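You operate a simulated robot arm through the tools that you are given. There is no shell and no other tool.

You run a simulated two-armed robot. Do the job below in one go: nothing can be reset, and whatever is moved stays where it is left.

TASK
Fetch the purple edge clip from the top of the frame bench and set it on top of the yellow wiping pad there. Then take the big black block and leave it on the open shelf of the sample table. Then open the white-striped drawer. Keep to this order.

The check looks at the end state, three seconds after you hand in, the way a careful person would. Anything else that was tipped, shoved, dropped, spilled or broken makes it a failure.

THE ROBOT
Two 7-joint arms with two-finger grippers on one trunk, on a base that drives. Base frame: it is fixed to the floor where the robot stands at the start and does not move with it; the origin is under the middle of the robot, x ahead of it, y to its left, z up. Lengths are in cm, angles in rad, forces in N, time in s.
The left shoulder is at the start at [4, 17, 117.3], the right one opposite. With the tool pointing down near the work surface each hand reaches from about 20 to 68 cm from the robot's upright axis, wherever it stands, measured 20 degrees to its own side. Places, roughly: big black block (5x8x5 cm) [-320, 70, 90]; open shelf of the sample table [-320, 80, 40]; purple edge clip (3x3x5 cm) [50, 20, 90]; white-striped drawer [-540, 570, 40]. Payload 2.69 kg a hand.
Tool frame (each hand has its own): the origin (TCP) lies between the finger pads and is the grasp point; the fingertips stand 2 cm ahead of it; z points along the fingers, y is the line along which they close. The gripper opens to 10 cm. The gripper's body begins 6.3 cm behind the TCP.
Orientation is that of the tool frame in the base frame, as a unit quaternion [w, x, y, z]. With the fingers straight down and closing along the base's y, the tool's x points along the base's -x, its y along +y and its z along -z.

THE INTERFACE
- The arms move only by the tool step_arm. It takes "left_steps", "right_steps" or both (then of equal length, played together; a hand with none holds still); each is a list of rows, each a list of 2 entries, a list of its own where there are three numbers: the shift along the base's x, y, z in m, then the turn, a rotation vector about the base's x, y, z in rad. In form: [[[tx, ty, tz], [rx, ry, rz]], ...]. A call has 1 to 20 rows; each row is the pose to reach, as a shift and turn from the pose commanded when the call began. "left_fingers" and "right_fingers" are, for a hand that has rows, the opening, from 0 (shut) to 1 (fully open), set as the call begins (left out, the last holds). Rows are played at 5 a second. More than 5 cm and 0.15 rad between two rows, or a gripper value outside its range, and nothing of the call is played. A pose out of reach is approached as far as the arm can. The call stops where the force on the tool passes 40 N (or 10 N more than at its start, if that is more) or the arm is blocked; 0.2 s more then pass. Each finger travels about 10.8 cm/s and halts on what it meets, pressing with about 23 N; the grip force reading is that of the motor and also rises with nothing between the fingers. The clock runs only during rows and for 0.2 s after the last one: add rows that repeat a pose to give the fingers time. It gives the time, the measured TCP pose, the force on the tool (base axes), the opening and the grip force at its end, in the units of the frame above (readings bear some noise), with the torque about the TCP (base axes, N m) and any sound that the robot's microphone picked up, and new pictures: "pictures" is both (left out), scene, wrist or none (wrist: the cameras of the hands that moved).
- Cameras (640 x 400 px; columns grow to the right, rows downward): "scene" is now at [17.69, 0.78, 111.89]; the picture's right is [0.09, -1.00, -0.00], its down [-0.03, -0.00, -1.00] and it looks along [1.00, 0.09, -0.03] (base axes); focal length 214 px, centre (320, 200). "left" rides on the left gripper at [7, 1.9, -9.9] in its tool frame; the picture's right is [-0.26, 0.97, 0.00], its down [-0.75, -0.20, -0.63] and it looks along [-0.61, -0.16, 0.78] (tool axes); focal length 230 px, centre (320, 200). "right" rides on the right gripper at [7, -1.9, -9.9] in its tool frame; the picture's right is [0.26, 0.97, 0.00], its down [-0.75, 0.20, -0.63] and it looks along [-0.61, 0.16, 0.78] (tool axes); focal length 230 px, centre (320, 200). There is no depth. A picture from a camera that has moved, and an enlarged one, comes with that camera's place and axes in the base frame and with its lens.
- move_column(by): slides the trunk up (or, below 0, down) by that many cm; the arms and the scene camera ride with it, the base frame stays. It gives what a move gives, with no picture.
- base_move(legs): drives the robot by 1 to 6 legs, each [ahead, turn to the left] in cm and rad, along the robot's own axes; the way and the turn of a leg run together, so that a leg with both is an arc; at most 150 cm and 3.142 rad a leg. The arms and the cameras ride along, it lands a little off, and it stops where it bumps. It gives what a move gives, and a new picture of the scene camera.
- pan_tilt(pan, tilt): turns the head with the scene camera to pan (to the left, within 1.047 rad either way) and tilt (down, from -0.506 to 1.204), counted from straight ahead of the robot. It gives what a move gives, and a new picture of the scene camera.
- inspect(camera, box): a new picture of the part [left, top, right, bottom] of that camera's present view, enlarged. The clock stands still meanwhile.
- close_job(): hands the job in; it is judged then, once.

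Places have to be worked out from the pictures, the camera data and where the tool is seen. Open the grippers and draw the arms clear of the work before you hand the job in, unless the task says otherwise.

The tools are called after ">>>" by a JSON object that holds its "fn" and its "kwargs". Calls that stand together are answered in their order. step_arm: Moves the arms, as the interface text tells. Its arguments: {"type":"object","properties":{"left_steps":{"type":"array","items":{"type":"array"}},"left_fingers":{"type":"number"},"right_steps":{"type":"array","items":{"type":"array"}},"right_fingers":{"type":"number"},"pictures":{"type":"string","enum":["both","scene","wrist","none"]}},"required":[]} The other tools are called the same way: move_column (by) slides the trunk up or down; base_move (legs) drives the base; pan_tilt (pan, tilt) turns the head that bears the scene camera; inspect (camera, box) takes an enlarged picture of a part of a camera's view; close_job () hands the job in.

At the start:

```text
clock: 0.0
left_position: [49.21, 33.39, 114.32]
left_tcp_rot: [-0.001, 0.0, 1.0, 0.0]
left_force: [-0.2, -0.1, 0.1]
left_ft_torque: [-0.01, 0.0, 0.03]
left_gripper_width: 9.99
left_grip_force: 0.0
right_position: [35.66, -7.57, 116.72]
right_tcp_rot: [0.0, -0.001, 1.0, 0.0]
right_force: [0.0, -0.5, 0.8]
right_ft_torque: [0.02, 0.01, -0.06]
right_gripper_width: 10.0
right_grip_force: 0.0
trunk travel left (down, up): [-40.0, 29.0]
robot x, y, heading: [-0.17, -0.05, 0.001]
head pan, tilt: [0.093, 0.009]
```

scene: 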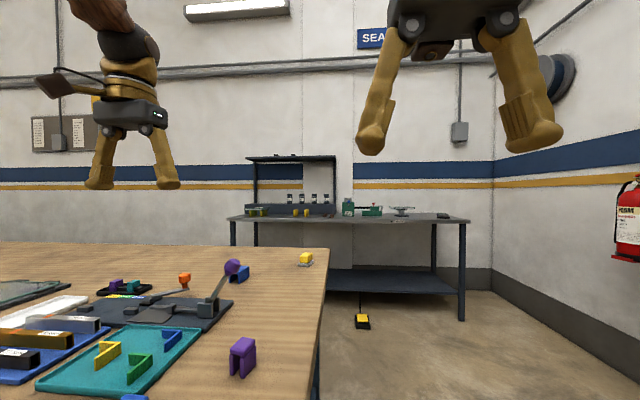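
right: 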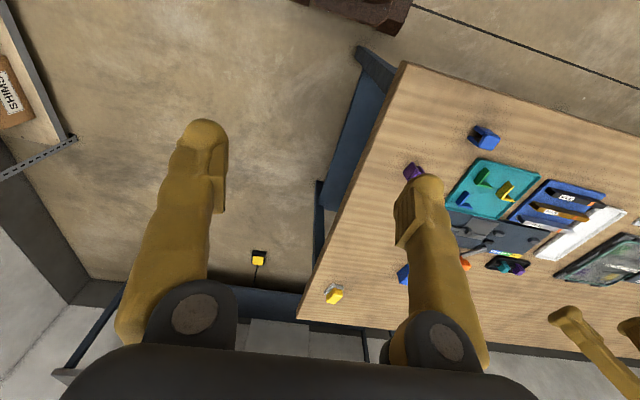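
left: 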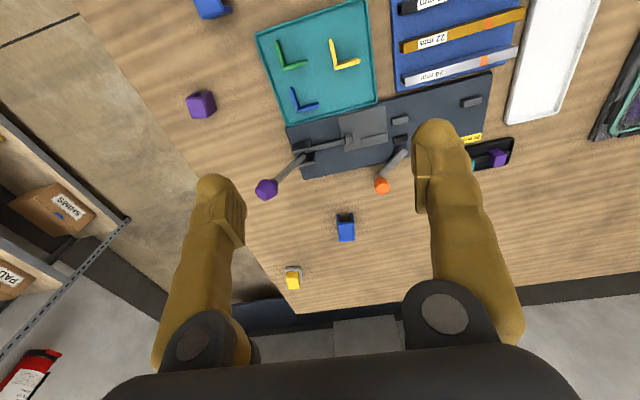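

The scene shows the frame bench ahead and left, with a purple clip near its edge; I'll tilt the head down and to the left to see the whole bench top and find the yellow wiping pad.

>>> {"fn": "pan_tilt", "kwargs": {"pan": 0.5, "tilt": 0.6}}

>>> {"fn": "inspect", "kwargs": {"camera": "left", "box": [160, 0, 560, 300]}}

```text
clock: 1.0
left_position: [47.41, 33.37, 114.97]
left_tcp_rot: [0.007, 0.0, 1.0, -0.001]
left_force: [0.7, -0.4, 0.3]
left_ft_torque: [0.0, -0.01, -0.01]
left_gripper_width: 10.01
left_grip_force: 0.0
right_position: [33.8, -7.63, 116.15]
right_tcp_rot: [-0.013, -0.001, 1.0, -0.001]
right_force: [0.3, 0.9, 0.0]
right_ft_torque: [-0.01, 0.0, -0.01]
right_gripper_width: 9.98
right_grip_force: 0.0
trunk travel left (down, up): [-40.0, 29.0]
robot x, y, heading: [0.04, 0.12, 0.001]
head pan, tilt: [0.499, 0.6]
camera scene: at [16.38, 4.17, 106.48], right [0.48, -0.88, -0.01], down [-0.51, -0.27, -0.82], along [0.72, 0.39, -0.58], focal length 214 px, centre (320, 200)
```

scene: 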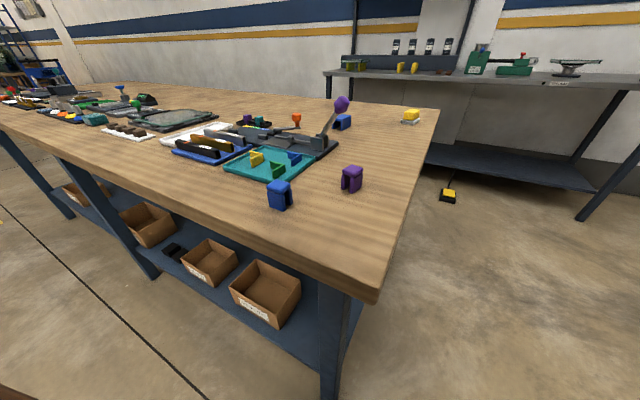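

```text
1.33 times, centred on (360, 150) of left
camera zoom: at [40.22, 35.22, 124.85], right [0.26, 0.97, 0.0], down [0.74, -0.2, 0.64], along [0.62, -0.16, -0.77], focal length 307 px, centre (267, 267)
```

zoom: 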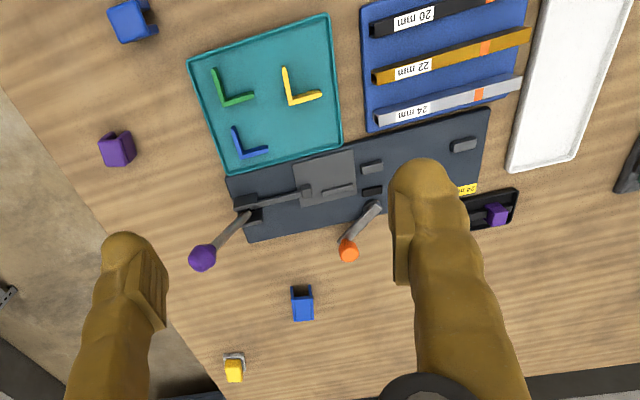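

The picture shows a purple clip near the right edge, with a yellow item on grey at the far corner. I'll enlarge parts of the scene to identify the yellow wiping pad.

>>> {"fn": "inspect", "kwargs": {"camera": "scene", "box": [240, 80, 460, 220]}}

>>> {"fn": "inspect", "kwargs": {"camera": "scene", "box": [0, 60, 240, 200]}}

>>> {"fn": "inspect", "kwargs": {"camera": "scene", "box": [320, 20, 640, 200]}}

```text
2.86 times, centred on (350, 150) of scene
camera zoom: at [16.38, 4.17, 106.48], right [0.48, -0.88, -0.01], down [-0.51, -0.27, -0.82], along [0.72, 0.39, -0.58], focal length 613 px, centre (234, 343)
```

zoom: 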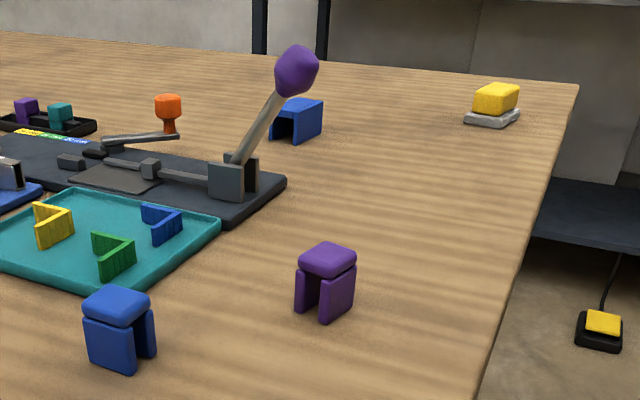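

```text
2.67 times, centred on (120, 130) of scene
camera zoom: at [16.38, 4.17, 106.48], right [0.48, -0.88, -0.01], down [-0.51, -0.27, -0.82], along [0.72, 0.39, -0.58], focal length 572 px, centre (853, 387)
```

zoom: 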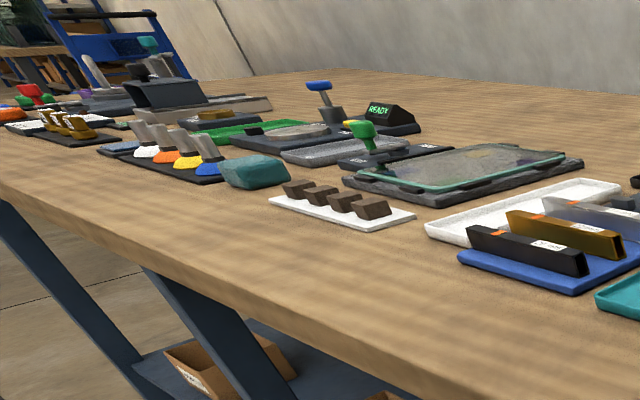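

```text
2.00 times, centred on (480, 110) of scene
camera zoom: at [16.38, 4.17, 106.48], right [0.48, -0.88, -0.01], down [-0.51, -0.27, -0.82], along [0.72, 0.39, -0.58], focal length 429 px, centre (0, 380)
```

zoom: 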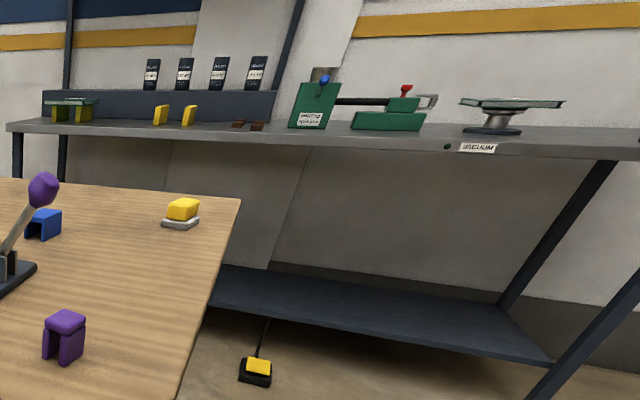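

The yellow pad on a grey dish sits at the bench's far right corner, about [98, 13]; the clip is about [48, 15]. I plan to work from the right side of the bench, so first I look right to see whether the floor there is clear.

>>> {"fn": "pan_tilt", "kwargs": {"pan": -0.6, "tilt": 0.5}}

>>> {"fn": "pan_tilt", "kwargs": {"pan": -1.04, "tilt": 0.6}}

```text
clock: 2.3
left_position: [47.43, 33.38, 115.03]
left_tcp_rot: [0.007, 0.001, 1.0, 0.0]
left_force: [-0.2, -0.3, 0.1]
left_ft_torque: [0.0, 0.03, 0.03]
left_gripper_width: 10.01
left_grip_force: 0.0
right_position: [33.77, -7.67, 115.97]
right_tcp_rot: [-0.013, 0.0, 1.0, 0.0]
right_force: [0.1, 0.0, -0.1]
right_ft_torque: [0.01, -0.01, 0.02]
right_gripper_width: 10.01
right_grip_force: 0.0
trunk travel left (down, up): [-40.0, 29.0]
robot x, y, heading: [-0.16, -0.17, 0.004]
head pan, tilt: [-0.6, 0.499]
camera scene: at [16.13, -5.19, 107.39], right [-0.56, -0.83, 0.01], down [-0.41, 0.27, -0.87], along [0.72, -0.5, -0.49], focal length 214 px, centre (320, 200)
```

scene: 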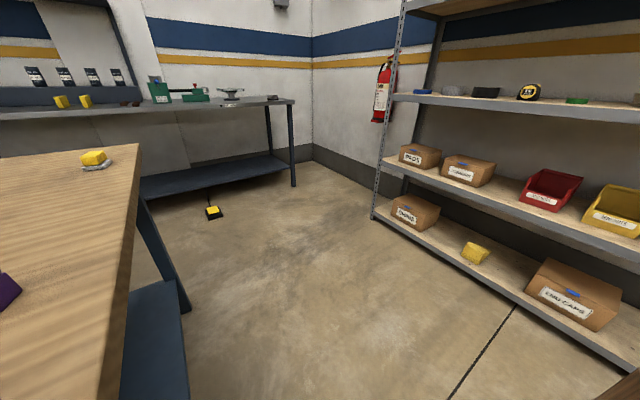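

```text
clock: 3.2
left_position: [47.32, 33.47, 115.02]
left_tcp_rot: [0.007, 0.0, 1.0, -0.001]
left_force: [-0.1, 0.0, -0.5]
left_ft_torque: [-0.01, 0.02, 0.0]
left_gripper_width: 9.99
left_grip_force: 0.0
right_position: [33.84, -7.61, 116.09]
right_tcp_rot: [-0.014, 0.0, 1.0, -0.001]
right_force: [-0.2, 0.4, -0.1]
right_ft_torque: [-0.03, 0.04, -0.01]
right_gripper_width: 10.0
right_grip_force: 0.0
trunk travel left (down, up): [-40.0, 29.0]
robot x, y, heading: [-0.1, 0.03, -0.002]
head pan, tilt: [-1.04, 0.6]
camera scene: at [13.09, -7.68, 106.53], right [-0.86, -0.51, 0.01], down [-0.3, 0.49, -0.82], along [0.41, -0.71, -0.57], focal length 214 px, centre (320, 200)
```

scene: 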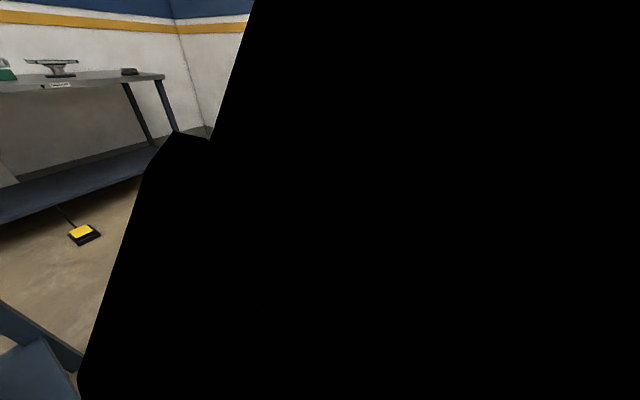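

The right side has an open corridor about 130 cm wide down to the shelving, so I'll drive around: turn right, go 36 cm, turn back, and go ahead along the bench's right edge.

>>> {"fn": "base_move", "kwargs": {"legs": [[0, -1.571], [36, 0], [0, 1.571]]}}

>>> {"fn": "pan_tilt", "kwargs": {"pan": 0.4, "tilt": 0.7}}

```text
clock: 8.3
left_position: [33.78, -52.25, 116.47]
left_tcp_rot: [0.016, 0.703, 0.71, -0.017]
left_force: [0.1, -0.9, -0.1]
left_ft_torque: [0.02, 0.01, 0.0]
left_gripper_width: 10.03
left_grip_force: 0.0
right_position: [-7.44, -39.08, 117.44]
right_tcp_rot: [0.006, 0.703, 0.711, -0.007]
right_force: [1.1, 0.0, -0.4]
right_ft_torque: [-0.01, 0.01, 0.0]
right_gripper_width: 10.01
right_grip_force: 0.0
trunk travel left (down, up): [-40.0, 29.0]
robot x, y, heading: [0.57, -8.54, -1.598]
head pan, tilt: [-1.04, 0.6]
stopped in leg 2: the robot was blocked; the commanded pose is now the measured one
camera scene: at [-7.74, -19.97, 106.72], right [-0.48, 0.88, 0.0], down [0.5, 0.27, -0.82], along [-0.72, -0.39, -0.57], focal length 214 px, centre (320, 200)
```

scene: 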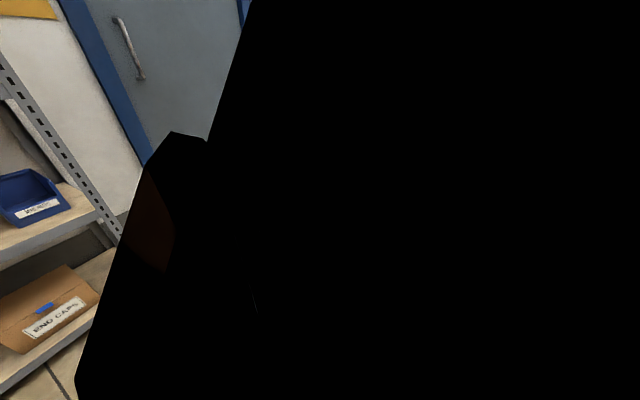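

```text
clock: 9.9
left_position: [33.75, -52.65, 116.29]
left_tcp_rot: [0.015, 0.704, 0.71, -0.017]
left_force: [0.1, -0.2, -0.3]
left_ft_torque: [0.03, -0.04, 0.0]
left_gripper_width: 10.01
left_grip_force: 0.1
right_position: [-7.27, -39.44, 116.16]
right_tcp_rot: [-0.01, 0.703, 0.711, 0.01]
right_force: [0.2, 0.1, 0.9]
right_ft_torque: [0.0, -0.03, 0.02]
right_gripper_width: 9.99
right_grip_force: 0.1
trunk travel left (down, up): [-40.0, 29.0]
robot x, y, heading: [0.59, -8.57, -1.602]
head pan, tilt: [0.4, 0.7]
camera scene: at [3.1, -25.39, 105.61], right [-0.93, -0.36, -0.01], down [-0.23, 0.61, -0.75], along [0.27, -0.7, -0.66], focal length 214 px, centre (320, 200)
```

scene: 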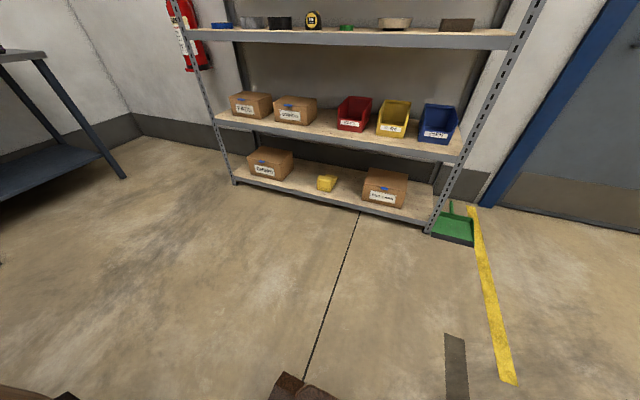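

The drive stopped after about 8 cm, so something is in the way low down that the scene camera doesn't show well. I'll look straight down in front and through the wrist cameras.

>>> {"fn": "pan_tilt", "kwargs": {"pan": 0.0, "tilt": 1.2}}

>>> {"fn": "inspect", "kwargs": {"camera": "right", "box": [0, 0, 640, 400]}}

>>> {"fn": "inspect", "kwargs": {"camera": "left", "box": [0, 0, 640, 400]}}

```text
clock: 10.8
left_position: [33.67, -52.55, 116.31]
left_tcp_rot: [0.015, 0.703, 0.71, -0.017]
left_force: [-0.1, -0.4, 0.3]
left_ft_torque: [0.0, 0.05, 0.0]
left_gripper_width: 10.01
left_grip_force: 0.0
right_position: [-7.3, -39.61, 116.2]
right_tcp_rot: [-0.01, 0.703, 0.711, 0.01]
right_force: [0.2, -0.1, -0.5]
right_ft_torque: [0.03, -0.04, 0.0]
right_gripper_width: 9.97
right_grip_force: 0.1
trunk travel left (down, up): [-40.0, 29.0]
robot x, y, heading: [0.26, -8.88, -1.603]
head pan, tilt: [0.0, 1.201]
camera scene: at [-0.12, -23.0, 102.06], right [-1.0, 0.03, 0.0], down [0.03, 0.94, -0.35], along [-0.01, -0.35, -0.94], focal length 214 px, centre (320, 200)
```

scene: 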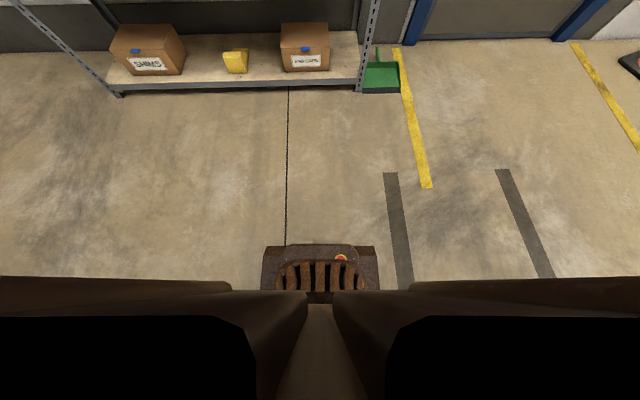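

```text
1.00 times, centred on (320, 200) of right (not enlarged: the box is as wide or as high as the picture)
camera zoom: at [-9.33, -32.7, 126.23], right [0.96, 0.27, 0.01], down [0.21, -0.77, 0.61], along [0.17, -0.58, -0.79], focal length 230 px, centre (320, 200)
```

zoom: 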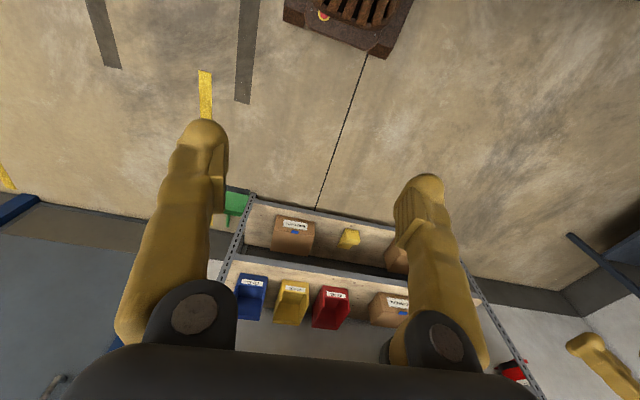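

```text
1.00 times, centred on (320, 200) of left (not enlarged: the box is as wide or as high as the picture)
camera zoom: at [35.6, -45.25, 125.89], right [0.97, -0.25, 0.01], down [-0.19, -0.72, 0.66], along [-0.16, -0.64, -0.75], focal length 230 px, centre (320, 200)
```

zoom: 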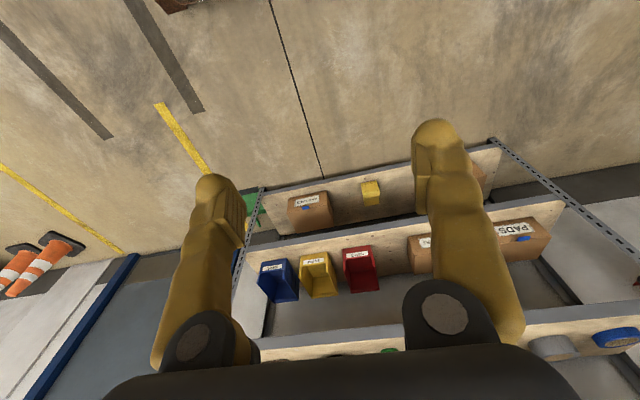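

Nothing is visible ahead except the robot's own rusty front bumper, so the block may be at the side, near the bench leg. I'll look to the left side toward the bench corner.

>>> {"fn": "pan_tilt", "kwargs": {"pan": 0.9, "tilt": 1.1}}

>>> {"fn": "pan_tilt", "kwargs": {"pan": -0.9, "tilt": 1.1}}

```text
clock: 12.0
left_position: [33.85, -52.55, 116.31]
left_tcp_rot: [0.014, 0.703, 0.711, -0.017]
left_force: [-0.5, -0.7, -0.6]
left_ft_torque: [-0.03, 0.02, -0.04]
left_gripper_width: 10.01
left_grip_force: 0.0
right_position: [-7.31, -39.45, 116.17]
right_tcp_rot: [-0.01, 0.703, 0.711, 0.01]
right_force: [0.4, 0.2, 0.0]
right_ft_torque: [0.02, 0.0, -0.01]
right_gripper_width: 9.99
right_grip_force: 0.1
trunk travel left (down, up): [-40.0, 29.0]
robot x, y, heading: [0.46, -8.53, -1.602]
head pan, tilt: [0.901, 1.1]
camera scene: at [4.87, -21.49, 102.68], right [-0.65, -0.76, -0.01], down [-0.68, 0.58, -0.44], along [0.35, -0.28, -0.9], focal length 214 px, centre (320, 200)
```

scene: 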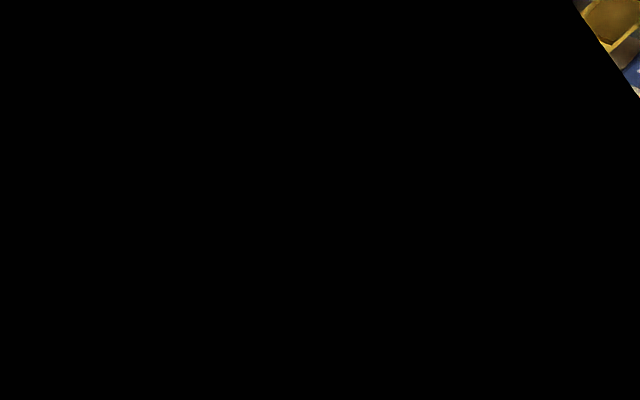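

```text
clock: 13.8
left_position: [33.8, -52.73, 116.2]
left_tcp_rot: [0.014, 0.703, 0.711, -0.016]
left_force: [0.0, -0.2, -0.1]
left_ft_torque: [0.02, 0.01, 0.0]
left_gripper_width: 10.02
left_grip_force: 0.1
right_position: [-7.29, -39.38, 116.2]
right_tcp_rot: [-0.009, 0.703, 0.711, 0.01]
right_force: [-0.3, -0.3, -0.3]
right_ft_torque: [0.04, -0.04, 0.04]
right_gripper_width: 10.01
right_grip_force: 0.1
trunk travel left (down, up): [-40.0, 29.0]
robot x, y, heading: [0.23, -8.7, -1.604]
head pan, tilt: [-0.901, 1.1]
camera scene: at [-5.01, -21.17, 102.68], right [-0.6, 0.8, 0.01], down [0.72, 0.54, -0.44], along [-0.36, -0.26, -0.9], focal length 214 px, centre (320, 200)
```

scene: 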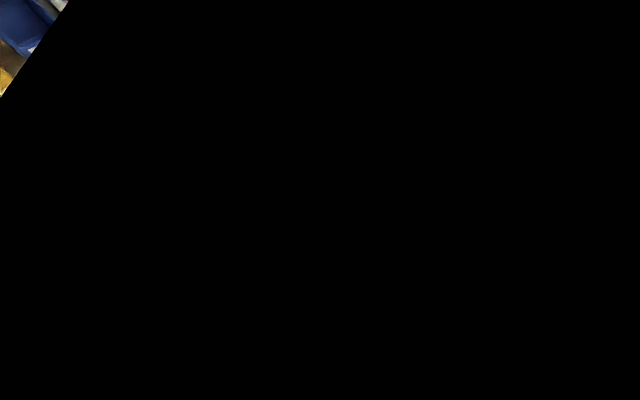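

No visible obstacle ahead, so most likely the robot's left rear corner caught on the bench leg near [33, 10]. I'll turn a bit back to the left so that the rear swings away from the leg, then drive forward diagonally into the corridor.

>>> {"fn": "base_move", "kwargs": {"legs": [[0, 0.3], [38, 0]]}}

```text
clock: 17.2
left_position: [55.6, -77.45, 116.17]
left_tcp_rot: [0.017, 0.589, 0.808, -0.014]
left_force: [1.1, 0.3, -0.4]
left_ft_torque: [0.06, -0.02, -0.02]
left_gripper_width: 10.0
left_grip_force: 0.0
right_position: [12.47, -77.23, 117.27]
right_tcp_rot: [0.004, 0.587, 0.81, -0.005]
right_force: [0.1, -0.8, -0.6]
right_ft_torque: [0.02, 0.01, -0.01]
right_gripper_width: 10.0
right_grip_force: 0.1
trunk travel left (down, up): [-40.0, 29.0]
robot x, y, heading: [10.6, -45.5, -1.304]
head pan, tilt: [-0.901, 1.1]
camera scene: at [9.17, -58.97, 102.67], right [-0.81, 0.59, 0.01], down [0.52, 0.73, -0.44], along [-0.27, -0.35, -0.9], focal length 214 px, centre (320, 200)
```

scene: 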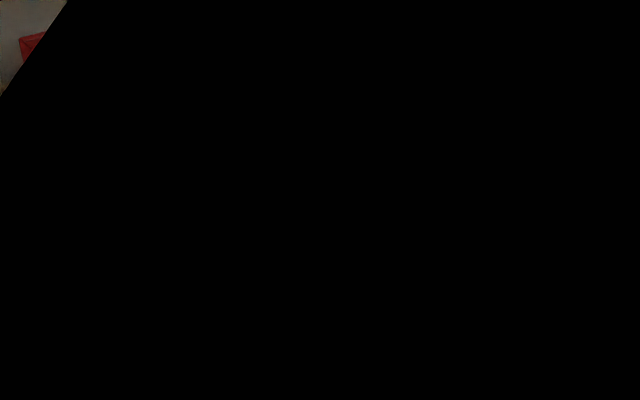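

The robot is now in the corridor at [10.6, -45.5], clear of the leg. Next I turn to face along x, drive 69 cm ahead, and turn left to face the bench side.

>>> {"fn": "base_move", "kwargs": {"legs": [[0, 1.304], [69, 0], [0, 1.571]]}}

>>> {"fn": "pan_tilt", "kwargs": {"pan": 0.0, "tilt": 0.7}}

```text
clock: 21.8
left_position: [54.7, -11.04, 115.38]
left_tcp_rot: [0.008, -0.021, 1.0, -0.003]
left_force: [0.1, -0.5, -1.5]
left_ft_torque: [0.06, 0.1, 0.03]
left_gripper_width: 10.0
left_grip_force: 0.0
right_position: [42.89, -52.47, 117.17]
right_tcp_rot: [0.001, -0.024, 1.0, -0.001]
right_force: [0.9, -0.5, -0.6]
right_ft_torque: [0.04, 0.04, 0.0]
right_gripper_width: 10.02
right_grip_force: 0.0
trunk travel left (down, up): [-40.0, 29.0]
robot x, y, heading: [16.39, -45.63, 0.025]
head pan, tilt: [-0.901, 1.1]
stopped in leg 2: the robot was blocked; the commanded pose is now the measured one
camera scene: at [29.17, -50.5, 102.65], right [-0.76, -0.64, 0.01], down [-0.58, 0.68, -0.44], along [0.28, -0.35, -0.9], focal length 214 px, centre (320, 200)
```

scene: 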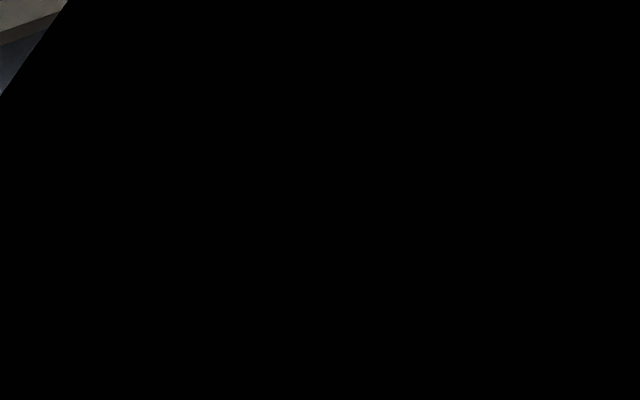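

```text
clock: 23.0
left_position: [54.12, -10.74, 115.15]
left_tcp_rot: [0.003, -0.022, 1.0, -0.002]
left_force: [0.0, 0.0, 0.1]
left_ft_torque: [0.0, -0.01, -0.01]
left_gripper_width: 9.97
left_grip_force: 0.0
right_position: [42.41, -52.37, 117.04]
right_tcp_rot: [0.0, -0.024, 1.0, -0.003]
right_force: [-1.1, -0.1, 0.3]
right_ft_torque: [-0.02, 0.01, -0.02]
right_gripper_width: 10.0
right_grip_force: 0.1
trunk travel left (down, up): [-40.0, 29.0]
robot x, y, heading: [16.62, -45.72, 0.03]
head pan, tilt: [0.0, 0.7]
camera scene: at [33.49, -45.27, 105.6], right [0.03, -1.0, 0.0], down [-0.66, -0.02, -0.75], along [0.75, 0.02, -0.66], focal length 214 px, centre (320, 200)
```

scene: 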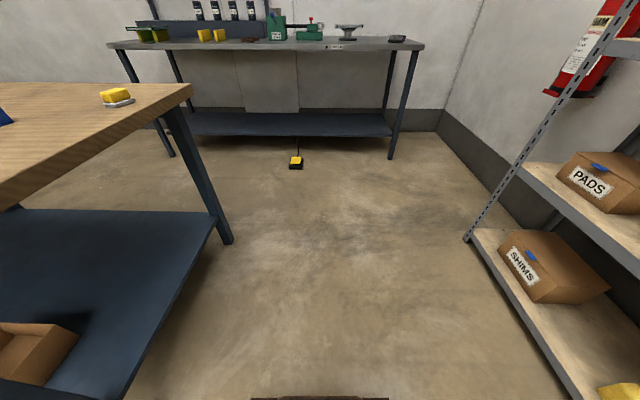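

The floor ahead is clear (nothing near the robot's front or sides in this view), so the stop looks spurious or due to lag after the turn. I'll simply try the straight leg again on its own.

>>> {"fn": "base_move", "kwargs": {"legs": [[30, 0]]}}

```text
clock: 25.0
left_position: [83.53, -9.97, 115.21]
left_tcp_rot: [0.002, -0.02, 1.0, -0.002]
left_force: [0.1, 0.3, 0.3]
left_ft_torque: [0.02, 0.04, -0.02]
left_gripper_width: 10.01
left_grip_force: 0.1
right_position: [71.73, -51.55, 117.07]
right_tcp_rot: [-0.002, -0.022, 1.0, -0.003]
right_force: [0.4, 0.5, -1.1]
right_ft_torque: [-0.06, 0.05, -0.04]
right_gripper_width: 9.98
right_grip_force: 0.1
trunk travel left (down, up): [-40.0, 29.0]
robot x, y, heading: [45.58, -44.75, 0.03]
head pan, tilt: [0.0, 0.7]
camera scene: at [62.75, -44.44, 105.58], right [0.03, -1.0, 0.0], down [-0.66, -0.02, -0.75], along [0.75, 0.02, -0.66], focal length 214 px, centre (320, 200)
```

scene: 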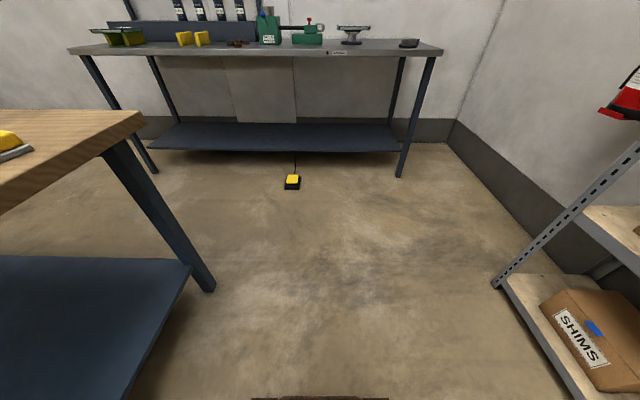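

The straight leg alone ran without trouble. I'll go 34 cm further, then turn left in a separate call.

>>> {"fn": "base_move", "kwargs": {"legs": [[34, 0]]}}

>>> {"fn": "base_move", "kwargs": {"legs": [[0, 1.541]]}}

```text
clock: 27.2
left_position: [115.62, -9.35, 113.46]
left_tcp_rot: [-0.024, -0.018, 1.0, -0.003]
left_force: [0.7, -0.5, -1.1]
left_ft_torque: [0.02, -0.01, -0.02]
left_gripper_width: 9.99
left_grip_force: 0.2
right_position: [103.73, -50.98, 116.38]
right_tcp_rot: [-0.018, -0.02, 1.0, -0.003]
right_force: [-0.1, -0.3, 0.4]
right_ft_torque: [-0.01, 0.05, 0.02]
right_gripper_width: 10.02
right_grip_force: 0.1
trunk travel left (down, up): [-40.0, 29.0]
robot x, y, heading: [79.48, -43.97, 0.024]
head pan, tilt: [0.0, 0.7]
camera scene: at [96.73, -43.67, 105.59], right [0.02, -1.0, 0.0], down [-0.66, -0.01, -0.75], along [0.75, 0.02, -0.66], focal length 214 px, centre (320, 200)
```

scene: 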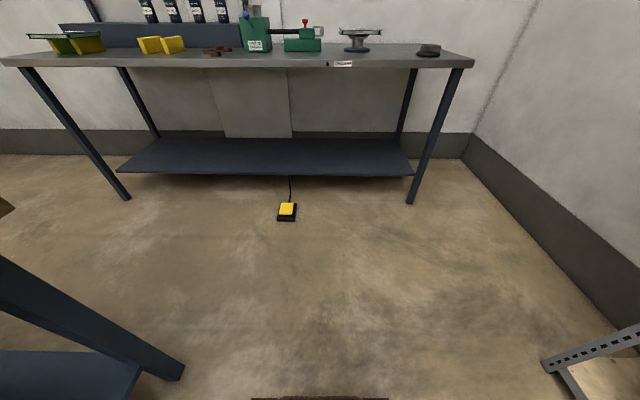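

```text
clock: 28.1
left_position: [108.45, -8.84, 110.77]
left_tcp_rot: [-0.074, -0.031, 0.997, -0.004]
left_force: [-0.7, -0.8, -0.3]
left_ft_torque: [0.01, -0.01, 0.02]
left_gripper_width: 9.98
left_grip_force: 0.0
right_position: [98.06, -50.94, 115.76]
right_tcp_rot: [-0.04, -0.032, 0.999, -0.005]
right_force: [-0.6, 0.1, 0.0]
right_ft_torque: [0.02, -0.05, -0.04]
right_gripper_width: 9.99
right_grip_force: 0.1
trunk travel left (down, up): [-40.0, 29.0]
robot x, y, heading: [79.7, -44.25, 0.043]
head pan, tilt: [0.0, 0.7]
stopped in leg 1: the robot was blocked; the commanded pose is now the measured one
camera scene: at [96.5, -43.39, 105.63], right [0.04, -1.0, 0.0], down [-0.66, -0.03, -0.75], along [0.75, 0.03, -0.66], focal length 214 px, centre (320, 200)
```

scene: 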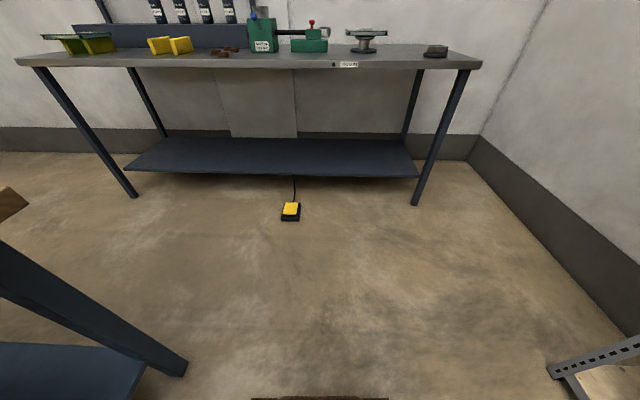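

The turn was refused at once and the readings show both hands have been drawn 7–10 cm back toward the head and tilted, with the right hand almost in front of the camera. I'll bring both hands forward, upright and outward first, then try the turn again.

>>> {"fn": "step_arm", "kwargs": {"left_steps": [[[0.02, -0.002, 0.006], [0, -0.018, 0]], [[0.04, -0.005, 0.012], [0, -0.036, 0]], [[0.06, -0.008, 0.018], [0, -0.055, 0]], [[0.08, -0.01, 0.024], [0, -0.074, 0]], [[0.1, -0.012, 0.03], [0, -0.092, 0]], [[0.12, -0.015, 0.036], [0, -0.11, 0]], [[0.14, -0.018, 0.042], [0, -0.13, 0]], [[0.16, -0.02, 0.048], [0, -0.148, 0]], [[0.16, -0.02, 0.048], [0, -0.148, 0]], [[0.16, -0.02, 0.048], [0, -0.148, 0]]], "right_steps": [[[0.0325, -0.0225, 0], [0, -0.01, 0]], [[0.065, -0.045, 0], [0, -0.02, 0]], [[0.0975, -0.0675, 0], [0, -0.03, 0]], [[0.13, -0.09, 0], [0, -0.04, 0]], [[0.1625, -0.1125, 0], [0, -0.05, 0]], [[0.195, -0.135, 0], [0, -0.06, 0]], [[0.2275, -0.1575, 0], [0, -0.07, 0]], [[0.26, -0.18, 0], [0, -0.08, 0]], [[0.26, -0.18, 0], [0, -0.08, 0]], [[0.26, -0.18, 0], [0, -0.08, 0]]]}}

```text
clock: 30.3
left_position: [125.23, -10.77, 117.24]
left_tcp_rot: [0.032, -0.03, 0.999, -0.005]
left_force: [-0.5, 0.5, 0.0]
left_ft_torque: [-0.01, 0.04, -0.01]
left_gripper_width: 9.97
left_grip_force: 0.0
right_position: [124.51, -68.27, 116.43]
right_tcp_rot: [0.022, -0.033, 0.999, -0.005]
right_force: [-0.1, 0.5, 0.3]
right_ft_torque: [0.01, 0.01, 0.0]
right_gripper_width: 9.98
right_grip_force: 0.0
trunk travel left (down, up): [-40.0, 29.0]
robot x, y, heading: [79.86, -44.07, 0.046]
head pan, tilt: [0.0, 0.7]
camera scene: at [96.72, -43.29, 105.59], right [0.04, -1.0, 0.0], down [-0.66, -0.03, -0.75], along [0.75, 0.03, -0.66], focal length 214 px, centre (320, 200)
camera right: at [117.12, -70.44, 126.14], right [-0.32, 0.95, -0.02], down [0.71, 0.25, 0.66], along [0.63, 0.19, -0.75], focal length 230 px, centre (320, 200)
camera left: at [117.54, -9.23, 126.58], right [0.2, 0.98, 0.0], down [0.72, -0.15, 0.68], along [0.67, -0.13, -0.73], focal length 230 px, centre (320, 200)
```

scene: 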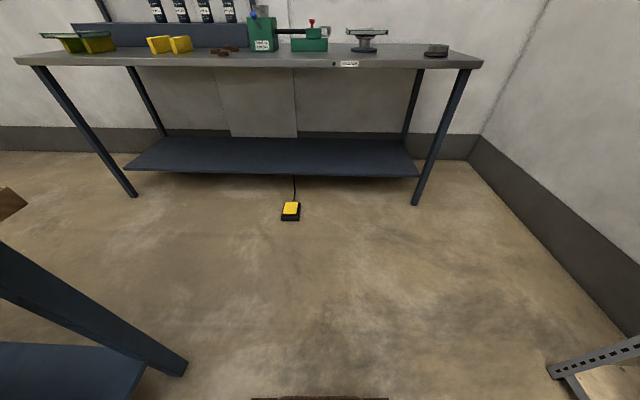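
right: 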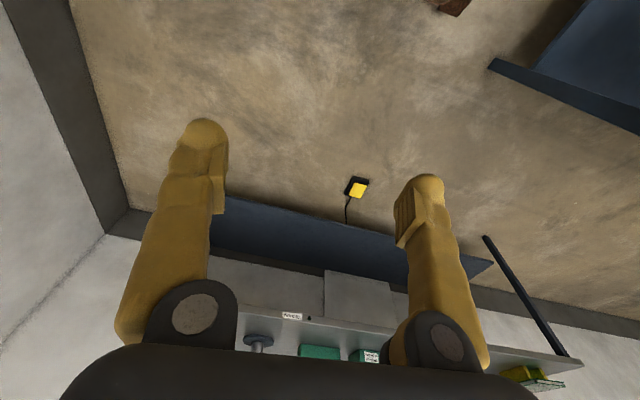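
left: 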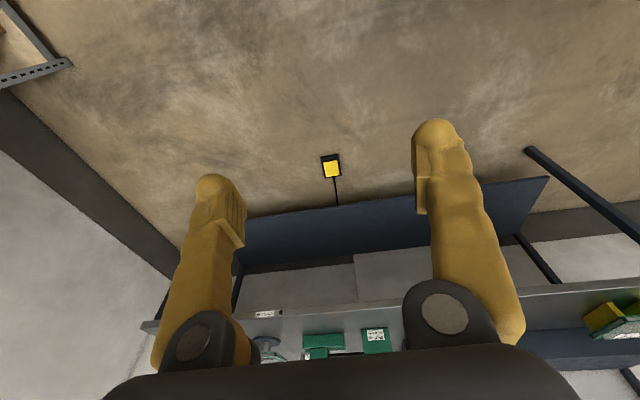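

Both hands are upright and clear now. I retry the left turn alone.

>>> {"fn": "base_move", "kwargs": {"legs": [[0, 1.525]]}}

```text
clock: 31.2
left_position: [120.23, -10.13, 118.8]
left_tcp_rot: [0.048, -0.041, 0.998, -0.003]
left_force: [-2.0, 0.6, 0.2]
left_ft_torque: [0.01, -0.09, 0.01]
left_gripper_width: 9.99
left_grip_force: 0.1
right_position: [120.85, -67.81, 117.23]
right_tcp_rot: [0.029, -0.044, 0.999, -0.004]
right_force: [-0.8, 0.3, 0.2]
right_ft_torque: [0.0, -0.07, 0.01]
right_gripper_width: 9.98
right_grip_force: 0.1
trunk travel left (down, up): [-40.0, 29.0]
robot x, y, heading: [79.76, -43.81, 0.065]
head pan, tilt: [0.0, 0.7]
stopped in leg 1: the robot was blocked; the commanded pose is now the measured one
camera scene: at [96.29, -43.05, 105.66], right [0.06, -1.0, 0.0], down [-0.65, -0.04, -0.76], along [0.75, 0.05, -0.65], focal length 214 px, centre (320, 200)
```

scene: 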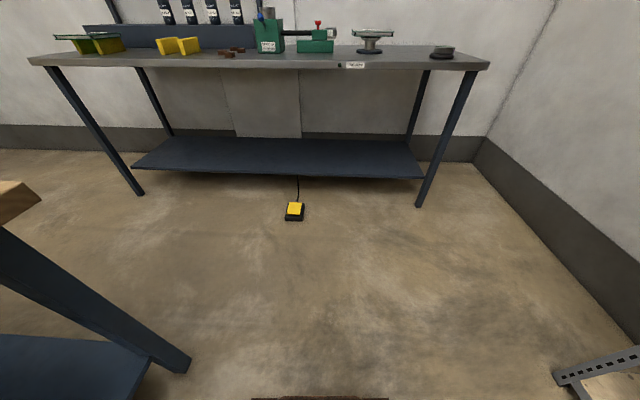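

Blocked again after 0.02 rad, with both hands pulled back 4–5 cm though the force readings stay near zero. To tell whether it's a one-sided obstacle, I test a small turn right.

>>> {"fn": "base_move", "kwargs": {"legs": [[0, -0.1]]}}

```text
clock: 32.1
left_position: [123.94, -14.51, 118.51]
left_tcp_rot: [0.046, 0.008, 0.999, -0.005]
left_force: [-0.1, -0.4, 1.3]
left_ft_torque: [0.04, 0.0, 0.04]
left_gripper_width: 9.99
left_grip_force: 0.0
right_position: [118.56, -71.73, 117.29]
right_tcp_rot: [0.031, 0.008, 0.999, -0.004]
right_force: [-0.8, -1.1, 0.7]
right_ft_torque: [0.05, 0.0, 0.02]
right_gripper_width: 10.0
right_grip_force: 0.1
trunk travel left (down, up): [-40.0, 29.0]
robot x, y, heading: [79.71, -44.2, -0.036]
head pan, tilt: [0.0, 0.7]
camera scene: at [96.61, -44.83, 105.61], right [-0.04, -1.0, 0.0], down [-0.66, 0.03, -0.75], along [0.75, -0.03, -0.66], focal length 214 px, centre (320, 200)
```

scene: 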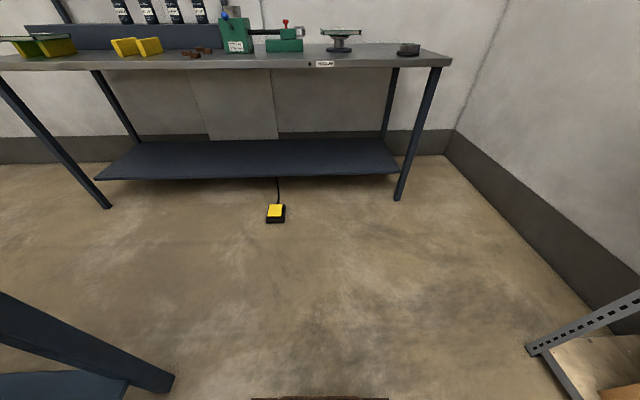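

Turning right worked. Now I try a moderate left turn of 0.3 rad to see whether it passes.

>>> {"fn": "base_move", "kwargs": {"legs": [[0, 0.3]]}}

```text
clock: 32.9
left_position: [117.64, -13.64, 116.64]
left_tcp_rot: [0.014, 0.0, 1.0, -0.004]
left_force: [-0.7, -0.3, 0.3]
left_ft_torque: [-0.01, -0.04, -0.02]
left_gripper_width: 10.02
left_grip_force: 0.0
right_position: [113.16, -70.83, 113.48]
right_tcp_rot: [-0.033, -0.005, 0.999, -0.002]
right_force: [-0.7, 0.2, -0.5]
right_ft_torque: [0.02, -0.03, -0.01]
right_gripper_width: 9.98
right_grip_force: 0.1
trunk travel left (down, up): [-40.0, 29.0]
robot x, y, heading: [79.44, -44.07, -0.027]
head pan, tilt: [0.0, 0.7]
stopped in leg 1: the robot was blocked; the commanded pose is now the measured one
camera scene: at [96.49, -44.58, 105.63], right [-0.02, -1.0, 0.0], down [-0.66, 0.02, -0.75], along [0.75, -0.02, -0.66], focal length 214 px, centre (320, 200)
```

scene: 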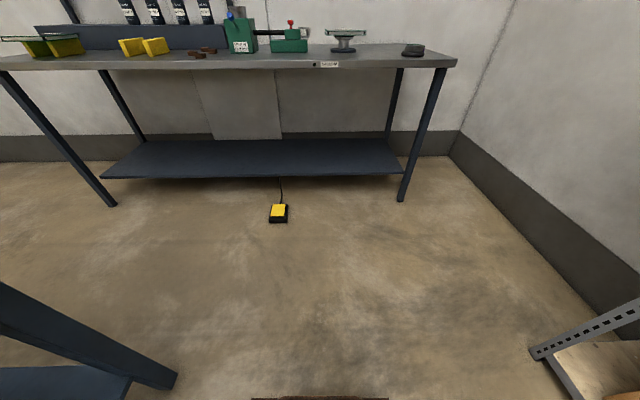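

The left turn is refused right away irrespective of heading while the right turn ran fine. I'll test a very small left turn to compare, before choosing to go round the other way.

>>> {"fn": "base_move", "kwargs": {"legs": [[0, 0.1]]}}

```text
clock: 33.7
left_position: [112.45, -12.03, 115.28]
left_tcp_rot: [-0.011, -0.025, 1.0, -0.006]
left_force: [0.0, -0.5, 0.3]
left_ft_torque: [0.01, -0.02, -0.02]
left_gripper_width: 9.98
left_grip_force: 0.0
right_position: [110.61, -69.32, 111.85]
right_tcp_rot: [-0.063, -0.029, 0.998, -0.003]
right_force: [-0.7, -1.6, -0.4]
right_ft_torque: [0.04, -0.05, -0.01]
right_gripper_width: 10.01
right_grip_force: 0.1
trunk travel left (down, up): [-40.0, 29.0]
robot x, y, heading: [79.37, -44.21, 0.029]
head pan, tilt: [0.0, 0.7]
stopped in leg 1: the robot was blocked; the commanded pose is now the measured one
camera scene: at [96.5, -43.8, 105.63], right [0.02, -1.0, 0.0], down [-0.66, -0.01, -0.75], along [0.75, 0.02, -0.66], focal length 214 px, centre (320, 200)
```

scene: 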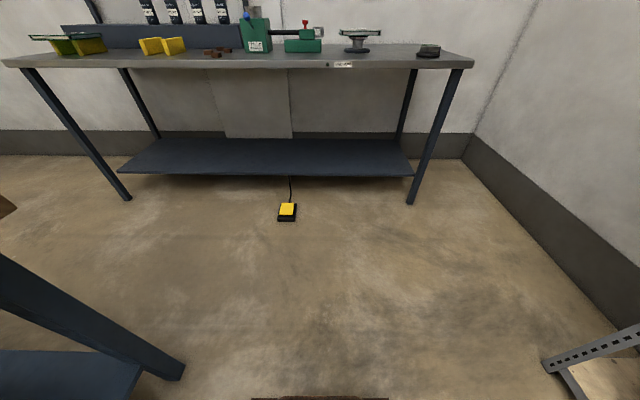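

It turned 0.056 rad and was blocked again, so something like the left elbow may be rubbing the bench edge. I look left with the head at a flatter tilt to check the left arm against the bench.

>>> {"fn": "pan_tilt", "kwargs": {"pan": 0.75, "tilt": 0.5}}

>>> {"fn": "pan_tilt", "kwargs": {"pan": 1.04, "tilt": 0.2}}

>>> {"fn": "pan_tilt", "kwargs": {"pan": -1.04, "tilt": 0.2}}

```text
clock: 34.8
left_position: [112.57, -11.74, 115.28]
left_tcp_rot: [-0.01, -0.025, 1.0, -0.006]
left_force: [-0.6, 1.0, 1.3]
left_ft_torque: [-0.01, 0.0, -0.02]
left_gripper_width: 10.0
left_grip_force: 0.0
right_position: [110.73, -69.04, 111.98]
right_tcp_rot: [-0.063, -0.029, 0.998, -0.005]
right_force: [-0.6, 0.8, -0.5]
right_ft_torque: [0.02, 0.01, -0.01]
right_gripper_width: 10.0
right_grip_force: 0.1
trunk travel left (down, up): [-40.0, 29.0]
robot x, y, heading: [79.65, -43.95, 0.027]
head pan, tilt: [0.75, 0.499]
camera scene: at [94.73, -37.47, 107.4], right [0.7, -0.72, -0.01], down [-0.36, -0.34, -0.87], along [0.62, 0.61, -0.49], focal length 214 px, centre (320, 200)
```

scene: 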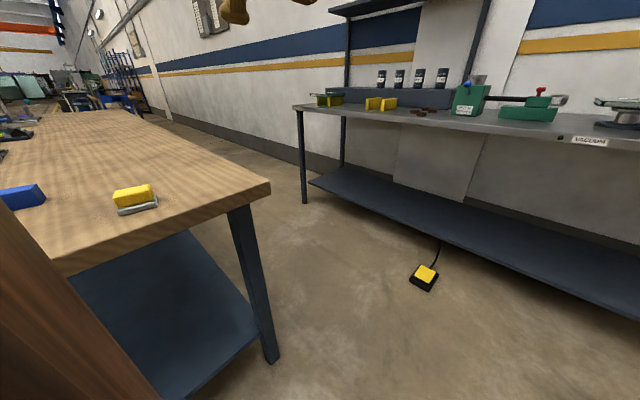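

```text
clock: 35.6
left_position: [112.59, -11.75, 115.3]
left_tcp_rot: [-0.01, -0.026, 1.0, -0.006]
left_force: [0.4, 0.8, 0.2]
left_ft_torque: [-0.03, -0.01, -0.02]
left_gripper_width: 10.0
left_grip_force: 0.1
right_position: [110.72, -69.17, 111.78]
right_tcp_rot: [-0.062, -0.029, 0.998, -0.004]
right_force: [-0.5, 0.5, -0.2]
right_ft_torque: [0.01, 0.01, -0.01]
right_gripper_width: 9.98
right_grip_force: 0.0
trunk travel left (down, up): [-40.0, 29.0]
robot x, y, heading: [79.51, -43.93, 0.02]
head pan, tilt: [1.04, 0.201]
camera scene: at [92.79, -35.69, 110.2], right [0.87, -0.49, -0.01], down [-0.11, -0.18, -0.98], along [0.47, 0.86, -0.21], focal length 214 px, centre (320, 200)
```

scene: 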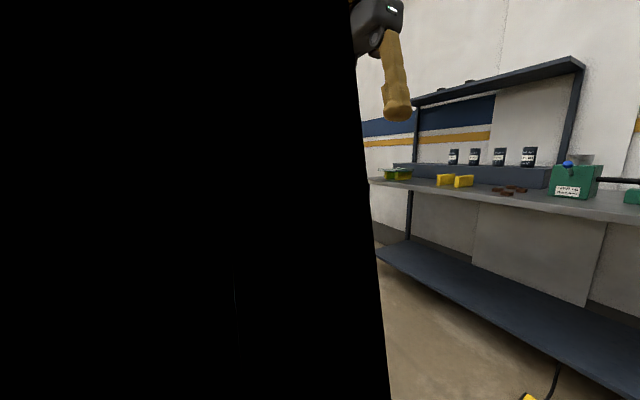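

```text
clock: 37.6
left_position: [112.64, -11.76, 115.22]
left_tcp_rot: [-0.009, -0.025, 1.0, -0.007]
left_force: [0.7, -0.4, -0.5]
left_ft_torque: [-0.01, -0.01, -0.01]
left_gripper_width: 10.0
left_grip_force: 0.0
right_position: [110.8, -69.2, 111.98]
right_tcp_rot: [-0.062, -0.029, 0.998, -0.004]
right_force: [0.8, -0.4, -0.3]
right_ft_torque: [0.02, -0.03, 0.01]
right_gripper_width: 10.0
right_grip_force: 0.0
trunk travel left (down, up): [-40.0, 29.0]
robot x, y, heading: [79.34, -43.92, 0.027]
head pan, tilt: [-1.04, 0.201]
camera scene: at [93.17, -51.75, 110.2], right [-0.85, -0.53, 0.01], down [-0.12, 0.17, -0.98], along [0.51, -0.83, -0.21], focal length 214 px, centre (320, 200)
```

scene: 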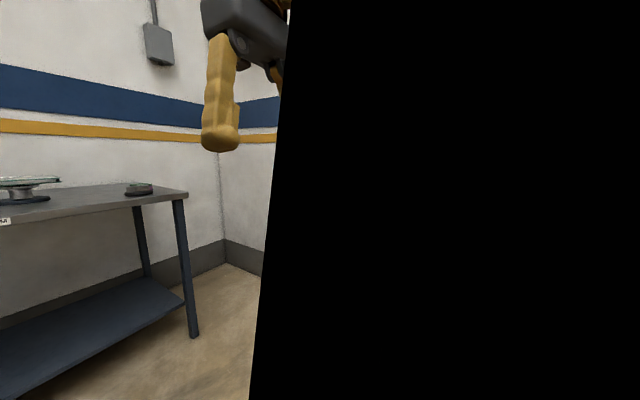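

The brown upper arm hangs right beside the camera, so the elbows stick out sideways at about bench height and the left one likely touches the bench edge. I'll raise the trunk so the elbows clear the bench top, and bring the head back to the front.

>>> {"fn": "move_column", "kwargs": {"by": 25}}

>>> {"fn": "pan_tilt", "kwargs": {"pan": 0.0, "tilt": 0.8}}

```text
clock: 40.2
left_position: [112.6, -11.74, 139.93]
left_tcp_rot: [-0.015, -0.025, 1.0, -0.006]
left_force: [-0.4, 0.5, -0.6]
left_ft_torque: [-0.01, 0.03, 0.0]
left_gripper_width: 10.02
left_grip_force: 0.1
right_position: [110.71, -69.19, 136.59]
right_tcp_rot: [-0.068, -0.029, 0.997, -0.005]
right_force: [-0.3, 0.9, -1.6]
right_ft_torque: [0.01, -0.03, 0.02]
right_gripper_width: 10.01
right_grip_force: 0.1
trunk travel left (down, up): [-65.0, 4.0]
robot x, y, heading: [79.56, -44.08, 0.025]
head pan, tilt: [-1.04, 0.201]
```

```text
clock: 41.5
left_position: [112.61, -11.75, 139.9]
left_tcp_rot: [-0.016, -0.026, 1.0, -0.007]
left_force: [0.1, 0.0, 0.4]
left_ft_torque: [-0.02, 0.02, 0.0]
left_gripper_width: 10.01
left_grip_force: 0.0
right_position: [110.82, -69.08, 136.7]
right_tcp_rot: [-0.068, -0.029, 0.997, -0.004]
right_force: [0.0, 0.3, -0.4]
right_ft_torque: [0.01, 0.02, -0.01]
right_gripper_width: 10.02
right_grip_force: 0.2
trunk travel left (down, up): [-65.0, 4.0]
robot x, y, heading: [79.51, -44.03, 0.023]
head pan, tilt: [0.0, 0.799]
camera scene: at [96.66, -43.64, 129.78], right [0.02, -1.0, 0.0], down [-0.73, -0.02, -0.69], along [0.68, 0.02, -0.73], focal length 214 px, centre (320, 200)
```

scene: 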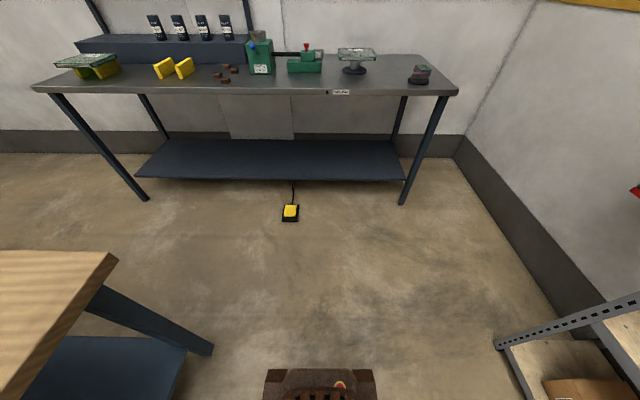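

The trunk is up by 25 cm and the view is clear. Now I try the left turn again.

>>> {"fn": "base_move", "kwargs": {"legs": [[0, 0.3]]}}

```text
clock: 42.9
left_position: [101.64, -3.71, 141.34]
left_tcp_rot: [0.009, -0.174, 0.985, -0.003]
left_force: [-0.6, -0.1, 0.3]
left_ft_torque: [0.08, -0.02, -0.02]
left_gripper_width: 10.01
left_grip_force: 0.1
right_position: [117.02, -58.93, 137.77]
right_tcp_rot: [-0.044, -0.178, 0.983, -0.01]
right_force: [0.3, -0.8, -0.1]
right_ft_torque: [0.04, 0.0, -0.05]
right_gripper_width: 10.02
right_grip_force: 0.1
trunk travel left (down, up): [-65.0, 4.0]
robot x, y, heading: [79.0, -43.73, 0.322]
head pan, tilt: [0.0, 0.799]
camera scene: at [95.73, -38.87, 129.8], right [0.32, -0.95, 0.0], down [-0.69, -0.23, -0.69], along [0.65, 0.22, -0.73], focal length 214 px, centre (320, 200)
```

scene: 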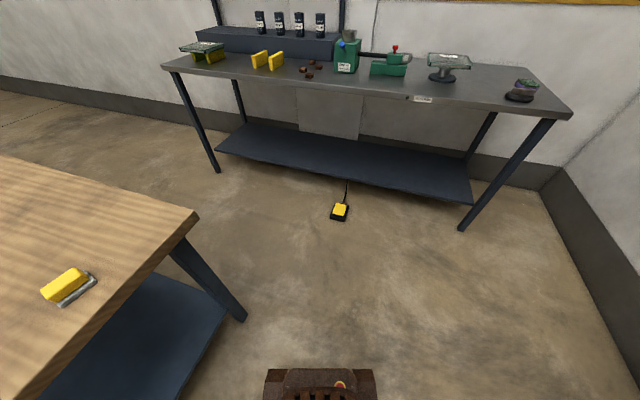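

With the trunk raised the turn passes, so the elbow was touching the bench. I continue the left turn to face the bench side.

>>> {"fn": "base_move", "kwargs": {"legs": [[0, 1.249]]}}

```text
clock: 46.4
left_position: [48.64, -11.67, 141.14]
left_tcp_rot: [-0.007, 0.709, -0.705, 0.003]
left_force: [0.2, -0.5, -0.1]
left_ft_torque: [0.01, -0.03, 0.01]
left_gripper_width: 9.99
left_grip_force: 0.1
right_position: [105.92, -16.09, 137.41]
right_tcp_rot: [0.035, 0.711, -0.701, 0.04]
right_force: [0.3, -0.1, 0.2]
right_ft_torque: [0.0, 0.03, -0.01]
right_gripper_width: 10.01
right_grip_force: 0.0
trunk travel left (down, up): [-65.0, 4.0]
robot x, y, heading: [80.24, -44.29, 1.549]
head pan, tilt: [0.0, 0.799]
camera scene: at [80.2, -26.83, 129.78], right [1.0, -0.02, 0.0], down [-0.01, -0.73, -0.68], along [0.01, 0.68, -0.73], focal length 214 px, centre (320, 200)
```

scene: 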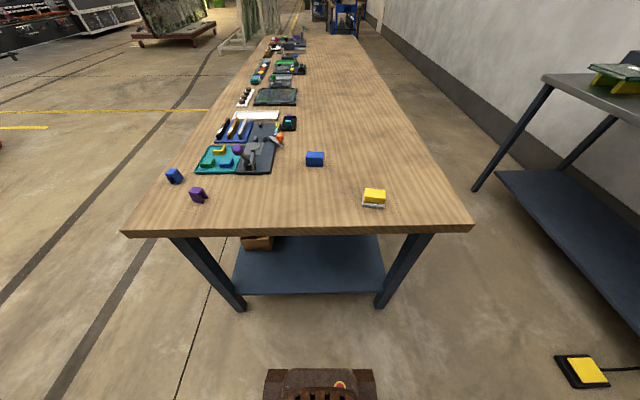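

Now the view faces the bench end: clip at about [47, 15] and pad at about [96, 15]. I'll enlarge both.

>>> {"fn": "inspect", "kwargs": {"camera": "scene", "box": [150, 150, 250, 215]}}

>>> {"fn": "inspect", "kwargs": {"camera": "scene", "box": [320, 165, 420, 230]}}

```text
6.15 times, centred on (200, 182) of scene
camera zoom: at [80.2, -26.83, 129.78], right [1.0, -0.02, 0.0], down [-0.01, -0.73, -0.68], along [0.01, 0.68, -0.73], focal length 1320 px, centre (1058, 308)
```

zoom: 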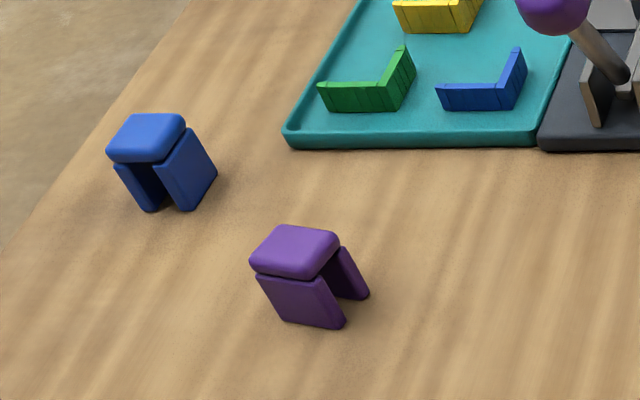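

```text
6.15 times, centred on (370, 198) of scene
camera zoom: at [80.2, -26.83, 129.78], right [1.0, -0.02, 0.0], down [-0.01, -0.73, -0.68], along [0.01, 0.68, -0.73], focal length 1320 px, centre (12, 215)
```

zoom: 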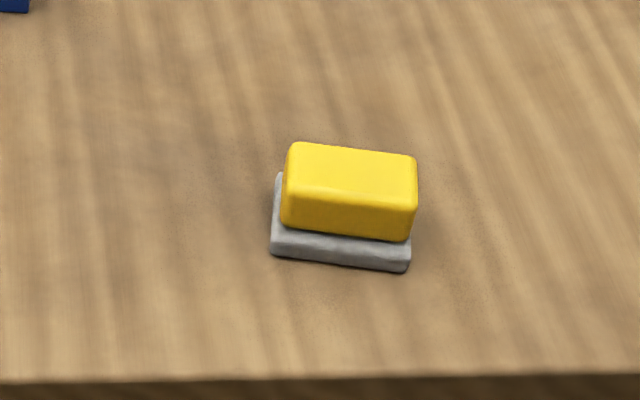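

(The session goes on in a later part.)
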